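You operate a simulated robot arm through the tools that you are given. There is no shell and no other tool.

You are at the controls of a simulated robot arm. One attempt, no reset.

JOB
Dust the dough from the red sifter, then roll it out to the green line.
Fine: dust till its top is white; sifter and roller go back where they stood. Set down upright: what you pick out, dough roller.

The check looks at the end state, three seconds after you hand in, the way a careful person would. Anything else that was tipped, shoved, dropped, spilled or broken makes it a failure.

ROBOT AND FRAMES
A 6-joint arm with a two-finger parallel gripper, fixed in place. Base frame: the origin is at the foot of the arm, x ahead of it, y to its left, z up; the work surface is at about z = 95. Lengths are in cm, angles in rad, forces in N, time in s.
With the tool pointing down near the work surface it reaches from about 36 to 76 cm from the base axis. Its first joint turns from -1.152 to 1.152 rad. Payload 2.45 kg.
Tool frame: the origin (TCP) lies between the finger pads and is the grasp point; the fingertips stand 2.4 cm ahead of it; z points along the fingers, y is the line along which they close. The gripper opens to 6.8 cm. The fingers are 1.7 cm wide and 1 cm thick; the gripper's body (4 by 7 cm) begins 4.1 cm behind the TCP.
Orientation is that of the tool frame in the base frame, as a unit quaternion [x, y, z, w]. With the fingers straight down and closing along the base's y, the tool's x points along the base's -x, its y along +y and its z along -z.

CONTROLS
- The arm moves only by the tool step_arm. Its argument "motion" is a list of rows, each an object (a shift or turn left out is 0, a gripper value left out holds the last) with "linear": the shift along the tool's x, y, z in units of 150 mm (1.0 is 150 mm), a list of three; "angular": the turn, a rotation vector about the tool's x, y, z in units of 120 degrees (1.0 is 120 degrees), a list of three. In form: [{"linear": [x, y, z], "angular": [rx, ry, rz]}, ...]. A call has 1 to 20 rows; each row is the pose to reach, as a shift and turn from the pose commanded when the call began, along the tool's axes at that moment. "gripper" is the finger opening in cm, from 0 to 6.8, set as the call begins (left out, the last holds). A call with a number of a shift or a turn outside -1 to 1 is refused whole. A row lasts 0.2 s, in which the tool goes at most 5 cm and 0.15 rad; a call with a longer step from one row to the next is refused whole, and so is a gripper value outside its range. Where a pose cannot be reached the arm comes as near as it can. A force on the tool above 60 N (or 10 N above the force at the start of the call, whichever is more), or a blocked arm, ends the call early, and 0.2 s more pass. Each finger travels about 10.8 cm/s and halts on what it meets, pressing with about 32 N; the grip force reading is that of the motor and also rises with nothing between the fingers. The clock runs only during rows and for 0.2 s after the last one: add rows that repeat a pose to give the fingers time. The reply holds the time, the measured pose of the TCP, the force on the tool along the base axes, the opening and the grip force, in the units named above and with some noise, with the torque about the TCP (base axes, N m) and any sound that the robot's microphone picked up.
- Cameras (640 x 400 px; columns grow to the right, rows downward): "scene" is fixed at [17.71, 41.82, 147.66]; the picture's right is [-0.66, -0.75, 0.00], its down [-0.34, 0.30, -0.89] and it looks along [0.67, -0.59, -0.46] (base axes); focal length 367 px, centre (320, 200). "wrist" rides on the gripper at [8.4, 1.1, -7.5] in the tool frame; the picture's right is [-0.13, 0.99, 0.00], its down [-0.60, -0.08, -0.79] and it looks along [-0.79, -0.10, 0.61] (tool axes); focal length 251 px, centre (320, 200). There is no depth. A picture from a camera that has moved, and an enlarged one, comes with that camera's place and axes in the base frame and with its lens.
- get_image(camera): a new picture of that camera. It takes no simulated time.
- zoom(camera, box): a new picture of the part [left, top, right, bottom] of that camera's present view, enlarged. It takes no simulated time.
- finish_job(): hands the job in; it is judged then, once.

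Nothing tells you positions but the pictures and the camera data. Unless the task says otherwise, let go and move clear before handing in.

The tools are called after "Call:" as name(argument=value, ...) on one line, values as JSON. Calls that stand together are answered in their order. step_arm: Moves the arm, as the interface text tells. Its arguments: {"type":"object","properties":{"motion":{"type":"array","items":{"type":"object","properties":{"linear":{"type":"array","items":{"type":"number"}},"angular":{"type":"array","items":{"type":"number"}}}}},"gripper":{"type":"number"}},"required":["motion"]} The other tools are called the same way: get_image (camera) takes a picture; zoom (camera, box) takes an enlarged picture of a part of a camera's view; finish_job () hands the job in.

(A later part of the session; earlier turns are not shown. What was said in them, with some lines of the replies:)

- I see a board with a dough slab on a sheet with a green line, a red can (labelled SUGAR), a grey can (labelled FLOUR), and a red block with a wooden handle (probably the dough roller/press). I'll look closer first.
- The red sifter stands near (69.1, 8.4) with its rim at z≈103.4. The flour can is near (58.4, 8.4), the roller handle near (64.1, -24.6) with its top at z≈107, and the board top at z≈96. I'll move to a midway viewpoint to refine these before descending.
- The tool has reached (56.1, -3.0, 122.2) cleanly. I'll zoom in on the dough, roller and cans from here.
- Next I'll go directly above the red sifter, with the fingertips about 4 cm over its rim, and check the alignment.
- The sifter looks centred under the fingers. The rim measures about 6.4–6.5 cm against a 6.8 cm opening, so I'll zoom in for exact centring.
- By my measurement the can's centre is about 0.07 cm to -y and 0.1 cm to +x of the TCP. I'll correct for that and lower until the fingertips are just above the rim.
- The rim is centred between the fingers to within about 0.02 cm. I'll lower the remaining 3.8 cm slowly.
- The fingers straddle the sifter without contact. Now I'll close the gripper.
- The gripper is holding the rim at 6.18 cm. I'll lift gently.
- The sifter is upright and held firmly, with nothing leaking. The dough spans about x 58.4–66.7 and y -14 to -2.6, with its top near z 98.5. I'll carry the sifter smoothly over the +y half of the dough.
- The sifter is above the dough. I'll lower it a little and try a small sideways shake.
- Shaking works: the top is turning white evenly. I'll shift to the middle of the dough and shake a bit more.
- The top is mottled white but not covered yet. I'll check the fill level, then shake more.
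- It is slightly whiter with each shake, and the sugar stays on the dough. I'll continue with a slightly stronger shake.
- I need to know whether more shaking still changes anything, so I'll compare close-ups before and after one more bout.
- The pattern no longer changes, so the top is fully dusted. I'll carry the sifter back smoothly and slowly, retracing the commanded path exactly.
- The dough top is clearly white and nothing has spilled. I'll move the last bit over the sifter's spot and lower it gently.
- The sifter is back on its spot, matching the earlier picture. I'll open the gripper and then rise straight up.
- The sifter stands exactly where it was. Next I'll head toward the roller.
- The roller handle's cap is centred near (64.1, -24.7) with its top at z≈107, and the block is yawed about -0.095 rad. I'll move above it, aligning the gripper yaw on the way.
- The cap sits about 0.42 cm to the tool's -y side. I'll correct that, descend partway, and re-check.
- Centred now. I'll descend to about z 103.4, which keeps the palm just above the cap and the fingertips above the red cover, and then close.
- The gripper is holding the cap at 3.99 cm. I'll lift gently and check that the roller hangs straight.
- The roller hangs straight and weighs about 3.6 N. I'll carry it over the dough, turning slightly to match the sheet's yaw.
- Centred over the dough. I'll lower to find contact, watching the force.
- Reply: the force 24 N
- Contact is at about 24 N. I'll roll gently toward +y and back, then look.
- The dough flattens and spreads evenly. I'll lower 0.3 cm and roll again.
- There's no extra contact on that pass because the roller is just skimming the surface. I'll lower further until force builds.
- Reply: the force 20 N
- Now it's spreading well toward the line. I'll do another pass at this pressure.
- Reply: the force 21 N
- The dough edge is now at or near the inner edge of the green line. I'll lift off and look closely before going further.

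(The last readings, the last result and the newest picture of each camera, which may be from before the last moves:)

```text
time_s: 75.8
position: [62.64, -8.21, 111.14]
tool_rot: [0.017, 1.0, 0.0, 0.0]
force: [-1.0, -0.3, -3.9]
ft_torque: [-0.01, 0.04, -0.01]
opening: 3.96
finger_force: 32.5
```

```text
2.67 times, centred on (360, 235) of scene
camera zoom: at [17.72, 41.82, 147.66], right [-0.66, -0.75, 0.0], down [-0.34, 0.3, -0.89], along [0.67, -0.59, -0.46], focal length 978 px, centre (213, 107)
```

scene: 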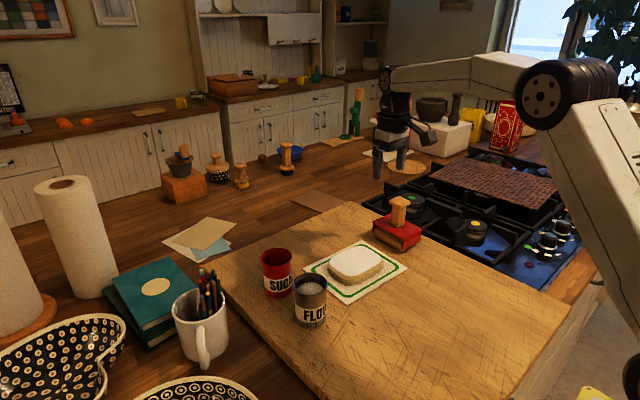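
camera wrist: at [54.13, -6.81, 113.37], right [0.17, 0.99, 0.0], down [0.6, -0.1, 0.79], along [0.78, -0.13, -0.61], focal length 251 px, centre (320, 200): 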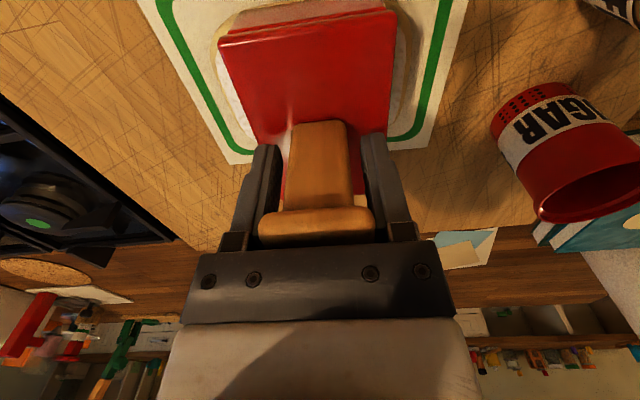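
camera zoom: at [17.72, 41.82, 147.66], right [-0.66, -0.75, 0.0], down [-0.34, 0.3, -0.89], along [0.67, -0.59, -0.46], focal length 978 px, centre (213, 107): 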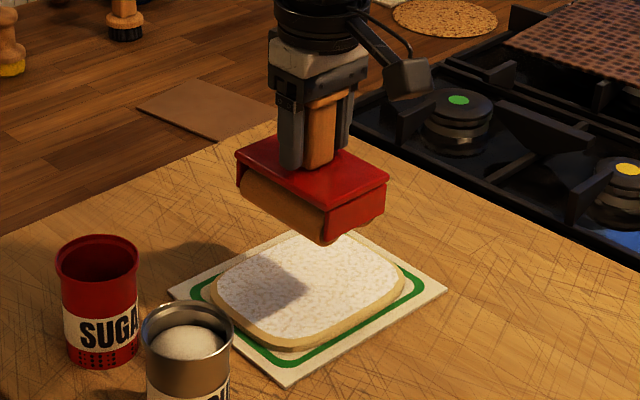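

The dough is close to the line. I'll swing the roller aside toward its home spot to get an unobstructed view.

Call:
step_arm(motion=[{"linear": [0, -0.05, 0]}, {"linear": [0, -0.15, 0]}, {"linear": [0, -0.28, 0]}, {"linear": [0, -0.42, 0]}, {"linear": [0, -0.56, 0]}, {"linear": [0, -0.7, 0]}, {"linear": [0, -0.82, 0]}, {"linear": [0, -0.9, 0]}, {"linear": [0, -0.92, 0]}, {"linear": [0, -0.92, 0]}])

Call:
zoom(camera="scene", box=[295, 225, 420, 310])

Call:
get_image(camera="wrist")

Call:
zoom(camera="wrist", box=[380, 0, 600, 130])

```text
time_s: 78.0
position: [62.1, -22.21, 111.28]
tool_rot: [0.018, 1.0, -0.001, -0.001]
force: [-0.1, -0.6, -3.4]
ft_torque: [-0.02, 0.0, 0.0]
opening: 3.95
finger_force: 31.4
```

```text
4.71 times, centred on (358, 268) of scene
camera zoom: at [17.72, 41.82, 147.66], right [-0.66, -0.75, 0.0], down [-0.34, 0.3, -0.89], along [0.67, -0.59, -0.46], focal length 1727 px, centre (144, -118)
```

zoom: 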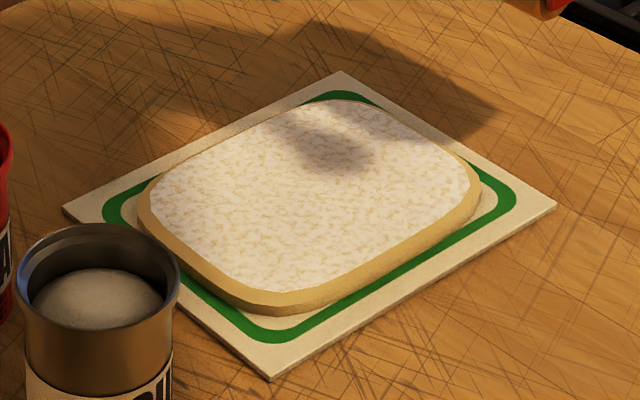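

```text
taken
camera wrist: at [53.77, -20.72, 118.88], right [0.17, 0.99, 0.0], down [0.6, -0.1, 0.79], along [0.78, -0.13, -0.61], focal length 251 px, centre (320, 200)
```

wrist: 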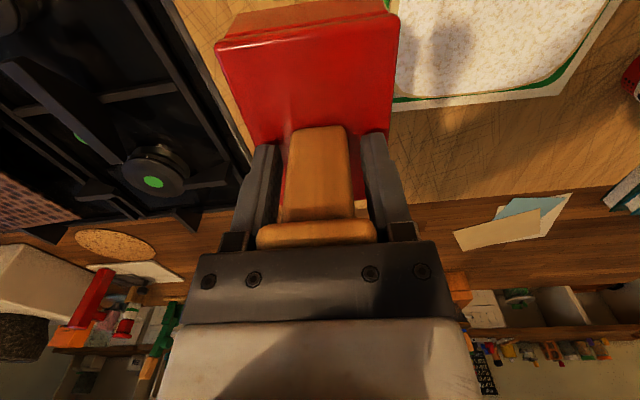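

```text
2.91 times, centred on (490, 65) of wrist
camera zoom: at [53.77, -20.72, 118.88], right [0.17, 0.99, 0.0], down [0.6, -0.1, 0.79], along [0.78, -0.13, -0.61], focal length 731 px, centre (-174, 593)
```

zoom: 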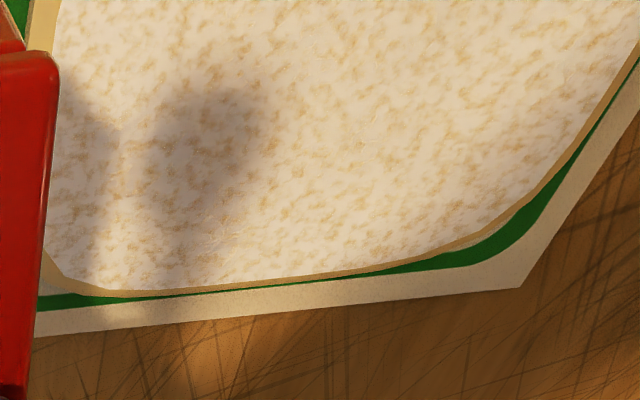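

Call:
zoom(camera="scene", box=[335, 250, 405, 300])

Call:
zoom(camera="scene", box=[300, 240, 370, 300])

Call:
zoom(camera="scene", box=[340, 225, 410, 275])

Call:
zoom(camera="wrist", box=[480, 0, 640, 100])

```text
8.00 times, centred on (370, 275) of scene
camera zoom: at [17.72, 41.82, 147.66], right [-0.66, -0.75, 0.0], down [-0.34, 0.3, -0.89], along [0.67, -0.59, -0.46], focal length 2936 px, centre (-80, -400)
```

zoom: 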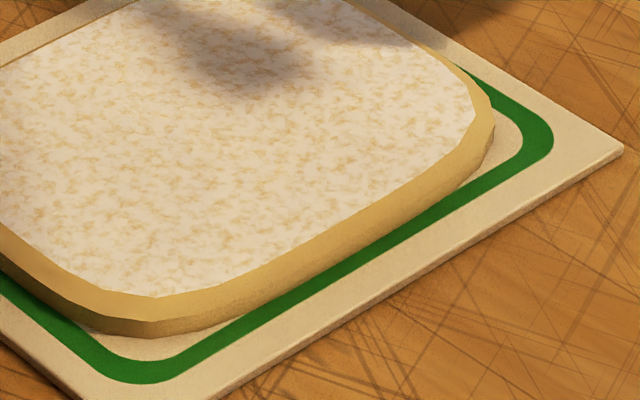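

```text
6.67 times, centred on (335, 270) of scene
camera zoom: at [17.72, 41.82, 147.66], right [-0.66, -0.75, 0.0], down [-0.34, 0.3, -0.89], along [0.67, -0.59, -0.46], focal length 2446 px, centre (220, -267)
```

zoom: 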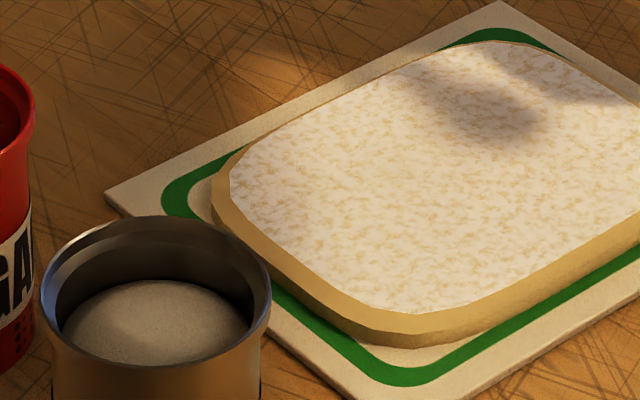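

```text
8.00 times, centred on (375, 250) of scene
camera zoom: at [17.72, 41.82, 147.66], right [-0.66, -0.75, 0.0], down [-0.34, 0.3, -0.89], along [0.67, -0.59, -0.46], focal length 2936 px, centre (-120, -200)
```

zoom: 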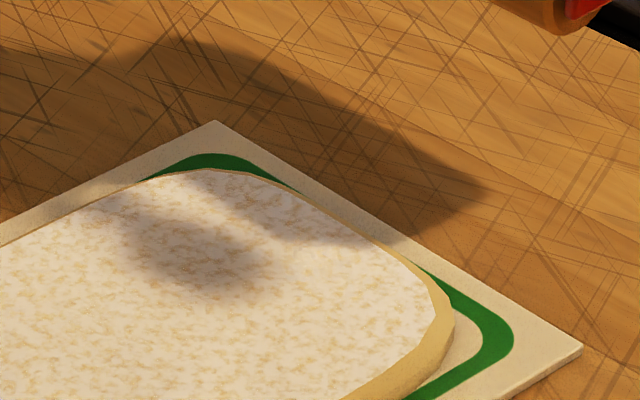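

```text
4.00 times, centred on (560, 50) of wrist
camera zoom: at [53.77, -20.72, 118.88], right [0.17, 0.99, 0.0], down [0.6, -0.1, 0.79], along [0.78, -0.13, -0.61], focal length 1006 px, centre (-640, 800)
```

zoom: 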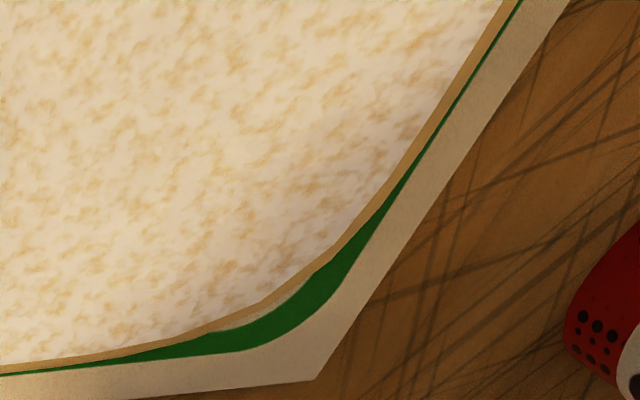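

The dough edge now lies within the green band on its sides and doesn't go past it, so rolling is done. I'll take the roller back over its original spot and restore its yaw. It slid about 0.9 cm up in the grip, so I'll lower by force.

Call:
step_arm(motion=[{"linear": [-0.02, -0.03, 0], "angular": [0, 0, 0.005]}, {"linear": [-0.06, -0.08, 0], "angular": [0, 0, 0.012]}, {"linear": [-0.1, -0.14, 0], "angular": [0, 0, 0.02]}, {"linear": [-0.135, -0.178, 0], "angular": [0, 0, 0.0266]}, {"linear": [-0.1419, -0.1864, 0], "angular": [0, 0, 0.0286]}, {"linear": [-0.1419, -0.1864, 0.04], "angular": [0, 0, 0.0286]}, {"linear": [-0.1419, -0.1864, 0.12], "angular": [0, 0, 0.0286]}, {"linear": [-0.1419, -0.1864, 0.22], "angular": [0, 0, 0.0286]}, {"linear": [-0.1419, -0.1864, 0.32], "angular": [0, 0, 0.0286]}, {"linear": [-0.1419, -0.1864, 0.42], "angular": [0, 0, 0.0286]}, {"linear": [-0.1419, -0.1864, 0.49], "angular": [0, 0, 0.0286]}, {"linear": [-0.1419, -0.1864, 0.52], "angular": [0, 0, 0.0286]}, {"linear": [-0.1419, -0.1864, 0.52], "angular": [0, 0, 0.0286]}])

Call:
zoom(camera="scene", box=[355, 160, 445, 255])

Call:
get_image(camera="wrist")

```text
time_s: 80.8
position: [64.01, -25.2, 103.4]
tool_rot: [0.048, 0.999, 0.0, -0.001]
force: [0.3, 1.5, -3.4]
ft_torque: [0.01, -0.01, 0.01]
opening: 3.95
finger_force: 32.4
```

```text
4.21 times, centred on (400, 208) of scene
camera zoom: at [17.72, 41.82, 147.66], right [-0.66, -0.75, 0.0], down [-0.34, 0.3, -0.89], along [0.67, -0.59, -0.46], focal length 1545 px, centre (-17, 168)
```

zoom: 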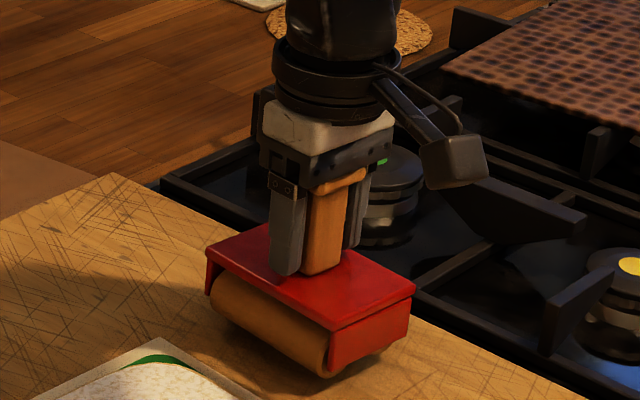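

```text
taken
camera wrist: at [55.76, -23.12, 110.98], right [0.22, 0.97, 0.0], down [0.59, -0.14, 0.79], along [0.77, -0.18, -0.61], focal length 251 px, centre (320, 200)
```

wrist: 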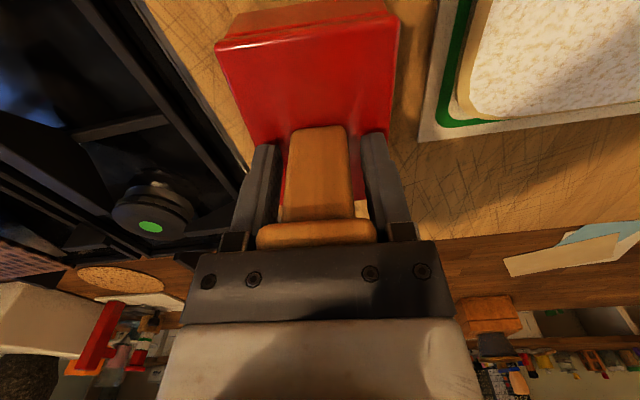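

Call:
step_arm(motion=[{"linear": [0, 0, 0.01]}, {"linear": [0, 0, 0.02]}, {"linear": [0, 0, 0.03]}, {"linear": [0, 0, 0.035]}, {"linear": [0, 0, 0.035]}])

Call:
step_arm(motion=[{"linear": [0, 0, 0.005]}, {"linear": [0, 0, 0.008]}, {"linear": [0, 0, 0.008]}])

Call:
zoom(camera="scene", box=[355, 160, 445, 255])

```text
time_s: 82.0
position: [64.1, -24.99, 102.94]
tool_rot: [0.048, 0.999, 0.0, 0.0]
force: [-0.6, -0.5, -2.9]
ft_torque: [0.0, 0.01, 0.0]
opening: 3.92
finger_force: 32.5
```

```text
time_s: 82.8
position: [64.09, -25.01, 102.79]
tool_rot: [0.048, 0.999, 0.0, 0.0]
force: [-0.7, -0.3, -3.0]
ft_torque: [-0.03, 0.01, -0.01]
opening: 3.97
finger_force: 32.0
```

```text
4.21 times, centred on (400, 208) of scene
camera zoom: at [17.72, 41.82, 147.66], right [-0.66, -0.75, 0.0], down [-0.34, 0.3, -0.89], along [0.67, -0.59, -0.46], focal length 1545 px, centre (-17, 168)
```

zoom: 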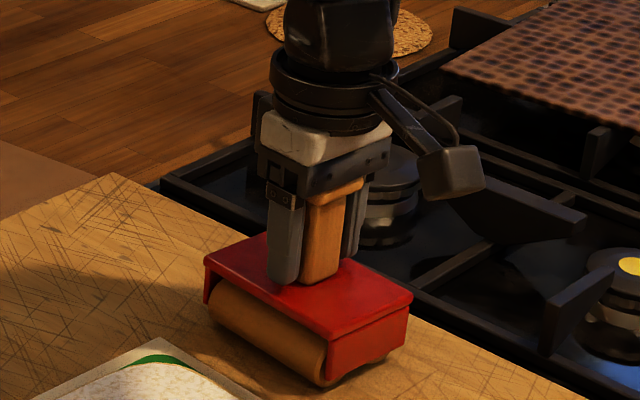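

Call:
step_arm(motion=[{"linear": [0, 0, 0.004]}, {"linear": [0, 0, 0.007]}, {"linear": [0, 0, 0.007]}])

Call:
zoom(camera="scene", box=[355, 160, 445, 255])

```text
time_s: 83.6
position: [64.12, -24.97, 102.74]
tool_rot: [0.049, 0.999, 0.001, 0.0]
force: [-4.0, -0.7, 7.9]
ft_torque: [0.09, 0.71, 0.0]
opening: 3.96
finger_force: 32.3
```

```text
4.21 times, centred on (400, 208) of scene
camera zoom: at [17.69, 41.83, 147.66], right [-0.66, -0.75, 0.0], down [-0.34, 0.3, -0.89], along [0.67, -0.59, -0.46], focal length 1545 px, centre (-17, 168)
```

zoom: 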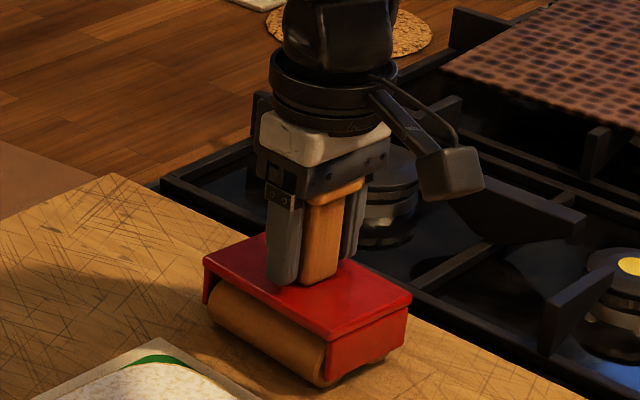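

The roller is in contact with the board. I'll ease off slightly to remove the preload, then release.

Call:
step_arm(motion=[{"linear": [0, 0, -0.002]}, {"linear": [0, 0, -0.003]}, {"linear": [0, 0, -0.003]}])

```text
time_s: 84.4
position: [64.17, -25.0, 102.52]
tool_rot: [0.048, 0.999, 0.0, 0.001]
force: [-1.2, 0.6, 8.5]
ft_torque: [0.08, 0.56, -0.01]
opening: 3.94
finger_force: 32.3
```

Call:
step_arm(motion=[{"linear": [0, 0, -0.003]}, {"linear": [0, 0, -0.004]}, {"linear": [0, 0, -0.004]}])

```text
time_s: 85.2
position: [64.23, -24.94, 102.73]
tool_rot: [0.048, 0.999, 0.0, 0.0]
force: [2.3, 0.4, 0.8]
ft_torque: [-0.09, -0.3, 0.07]
opening: 3.96
finger_force: 32.4
```

The load is nearly neutral. Releasing now.

Call:
step_arm(motion=[{"linear": [0, 0, 0]}, {"linear": [0, 0, 0]}, {"linear": [0, 0, 0]}, {"linear": [0, 0, 0]}], gripper=6.8)

Call:
zoom(camera="scene", box=[355, 160, 445, 255])

Call:
get_image(camera="wrist")

```text
time_s: 86.2
position: [64.2, -24.94, 102.72]
tool_rot: [0.048, 0.999, 0.0, 0.0]
force: [-0.2, 0.0, 0.5]
ft_torque: [-0.01, 0.0, 0.0]
opening: 6.78
finger_force: 0.1
```

```text
4.21 times, centred on (400, 208) of scene
camera zoom: at [17.71, 41.82, 147.66], right [-0.66, -0.75, 0.0], down [-0.34, 0.3, -0.89], along [0.67, -0.59, -0.46], focal length 1545 px, centre (-17, 168)
```

zoom: 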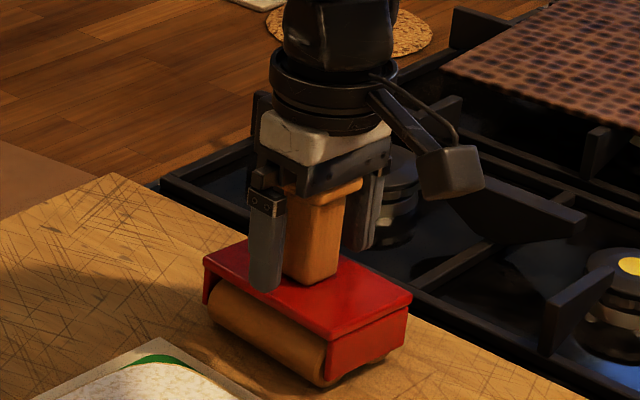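

```text
taken
camera wrist: at [55.83, -23.05, 110.36], right [0.22, 0.97, 0.0], down [0.59, -0.14, 0.79], along [0.77, -0.18, -0.61], focal length 251 px, centre (320, 200)
```

wrist: 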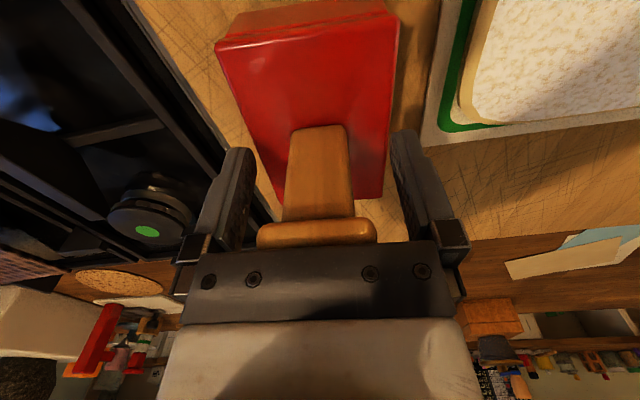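

The roller stands upright on its spot. I'll rise straight up and clear.

Call:
step_arm(motion=[{"linear": [0, 0, -0.02]}, {"linear": [0, 0, -0.06]}, {"linear": [0, 0, -0.12]}, {"linear": [0, 0, -0.2]}, {"linear": [0, 0, -0.3]}, {"linear": [0, 0, -0.42]}, {"linear": [0, 0, -0.56]}, {"linear": [0, 0, -0.7]}, {"linear": [0, 0, -0.85]}, {"linear": [0, 0, -1.0]}])

Call:
step_arm(motion=[{"linear": [0.2, 0.1, -0.1]}, {"linear": [0.4, 0.2, -0.2]}, {"linear": [0.6, 0.3, -0.3]}, {"linear": [0.8, 0.4, -0.4]}, {"linear": [0.8, 0.4, -0.4]}])

Call:
get_image(camera="scene")

Call:
zoom(camera="scene", box=[365, 190, 435, 255])

Call:
zoom(camera="scene", box=[220, 180, 440, 340])

Call:
get_image(camera="wrist")

```text
time_s: 88.4
position: [64.09, -24.96, 117.66]
tool_rot: [0.048, 0.999, 0.001, 0.0]
force: [0.1, 0.0, -0.2]
ft_torque: [0.01, 0.0, -0.04]
opening: 6.81
finger_force: 0.1
```

```text
time_s: 89.6
position: [52.64, -17.75, 123.67]
tool_rot: [0.048, 0.999, 0.001, 0.0]
force: [0.2, -0.5, 0.6]
ft_torque: [-0.01, -0.01, 0.0]
opening: 6.81
finger_force: 0.0
```

```text
taken
```

scene: 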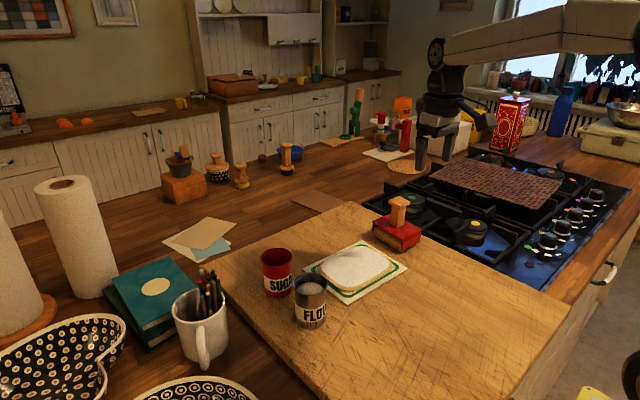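

```text
6.15 times, centred on (400, 222) of scene
camera zoom: at [17.71, 41.82, 147.66], right [-0.66, -0.75, 0.0], down [-0.34, 0.3, -0.89], along [0.67, -0.59, -0.46], focal length 2258 px, centre (-172, 62)
```

zoom: 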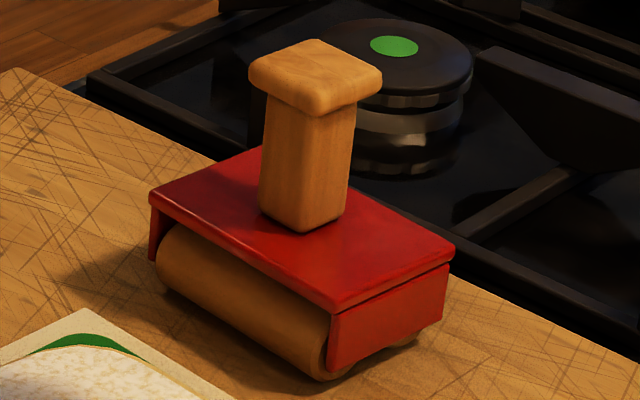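

```text
2.50 times, centred on (330, 260) of scene
camera zoom: at [17.71, 41.82, 147.66], right [-0.66, -0.75, 0.0], down [-0.34, 0.3, -0.89], along [0.67, -0.59, -0.46], focal length 917 px, centre (295, 50)
```

zoom: 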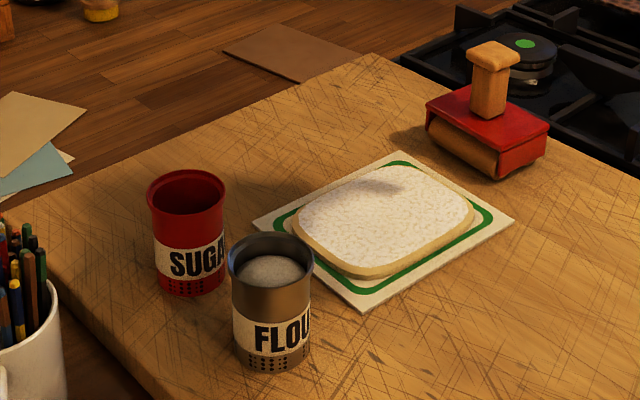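

```text
taken
camera wrist: at [44.36, -15.86, 131.24], right [0.22, 0.97, 0.0], down [0.59, -0.14, 0.79], along [0.77, -0.18, -0.61], focal length 251 px, centre (320, 200)
```

wrist: 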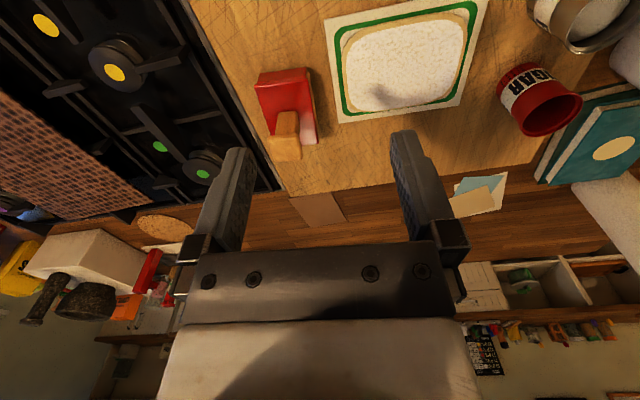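

The roller and sifter are back within about 0.1 cm. I'll take one more close look at the dough against the line.

Call:
zoom(camera="wrist", box=[310, 0, 500, 130])

Call:
zoom(camera="scene", box=[295, 230, 415, 310])

```text
3.08 times, centred on (405, 65) of wrist
camera zoom: at [44.36, -15.86, 131.24], right [0.22, 0.97, 0.0], down [0.59, -0.14, 0.79], along [0.77, -0.18, -0.61], focal length 774 px, centre (58, 615)
```

zoom: 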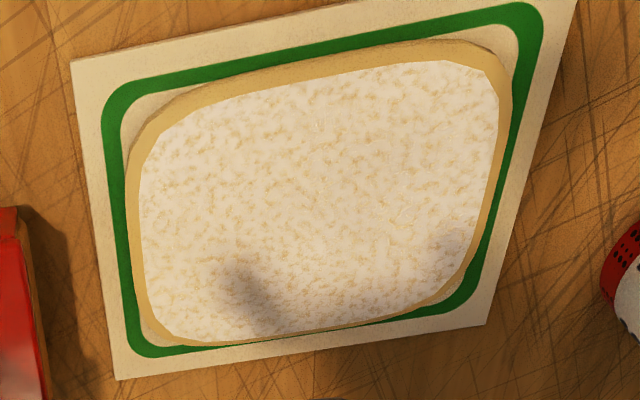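

```text
5.00 times, centred on (355, 270) of scene
camera zoom: at [17.71, 41.82, 147.66], right [-0.66, -0.75, 0.0], down [-0.34, 0.3, -0.89], along [0.67, -0.59, -0.46], focal length 1835 px, centre (145, -150)
```

zoom: 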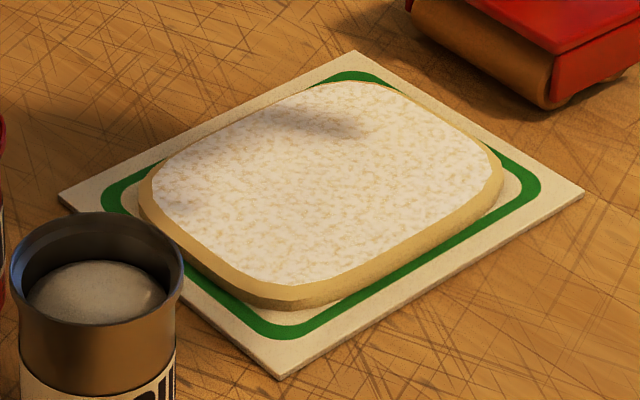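

The top is white and the dough meets the green line on all four sides without passing it. Both tools are back and upright, nothing was spilled or disturbed, and the arm is clear, so I'm handing the job in.

Call:
finish_job()

```text
The job is handed in.
```

The dough is dusted from the red sifter and rolled out to the green line, and I've handed the job in.

- **Dusting:** The top is white all over, with a faint mottle. More shaking stopped making a visible difference, so I took that as fully dusted. The red sifter is labelled SUGAR, while the grey can beside it is labelled FLOUR. I used the red one, as you asked.
- **Rolling:** The dough's edge reaches the green line on all four sides without crossing it. Its corners are rounder than the line's, so they stop slightly short of it.
- **Putting back:** The sifter and roller stand upright within about 0.1 cm of where they started. The sifter now holds noticeably less sugar.
- **Surroundings:** I saw nothing tipped, shoved or spilled in the final pictures. The gripper is open and clear of everything.
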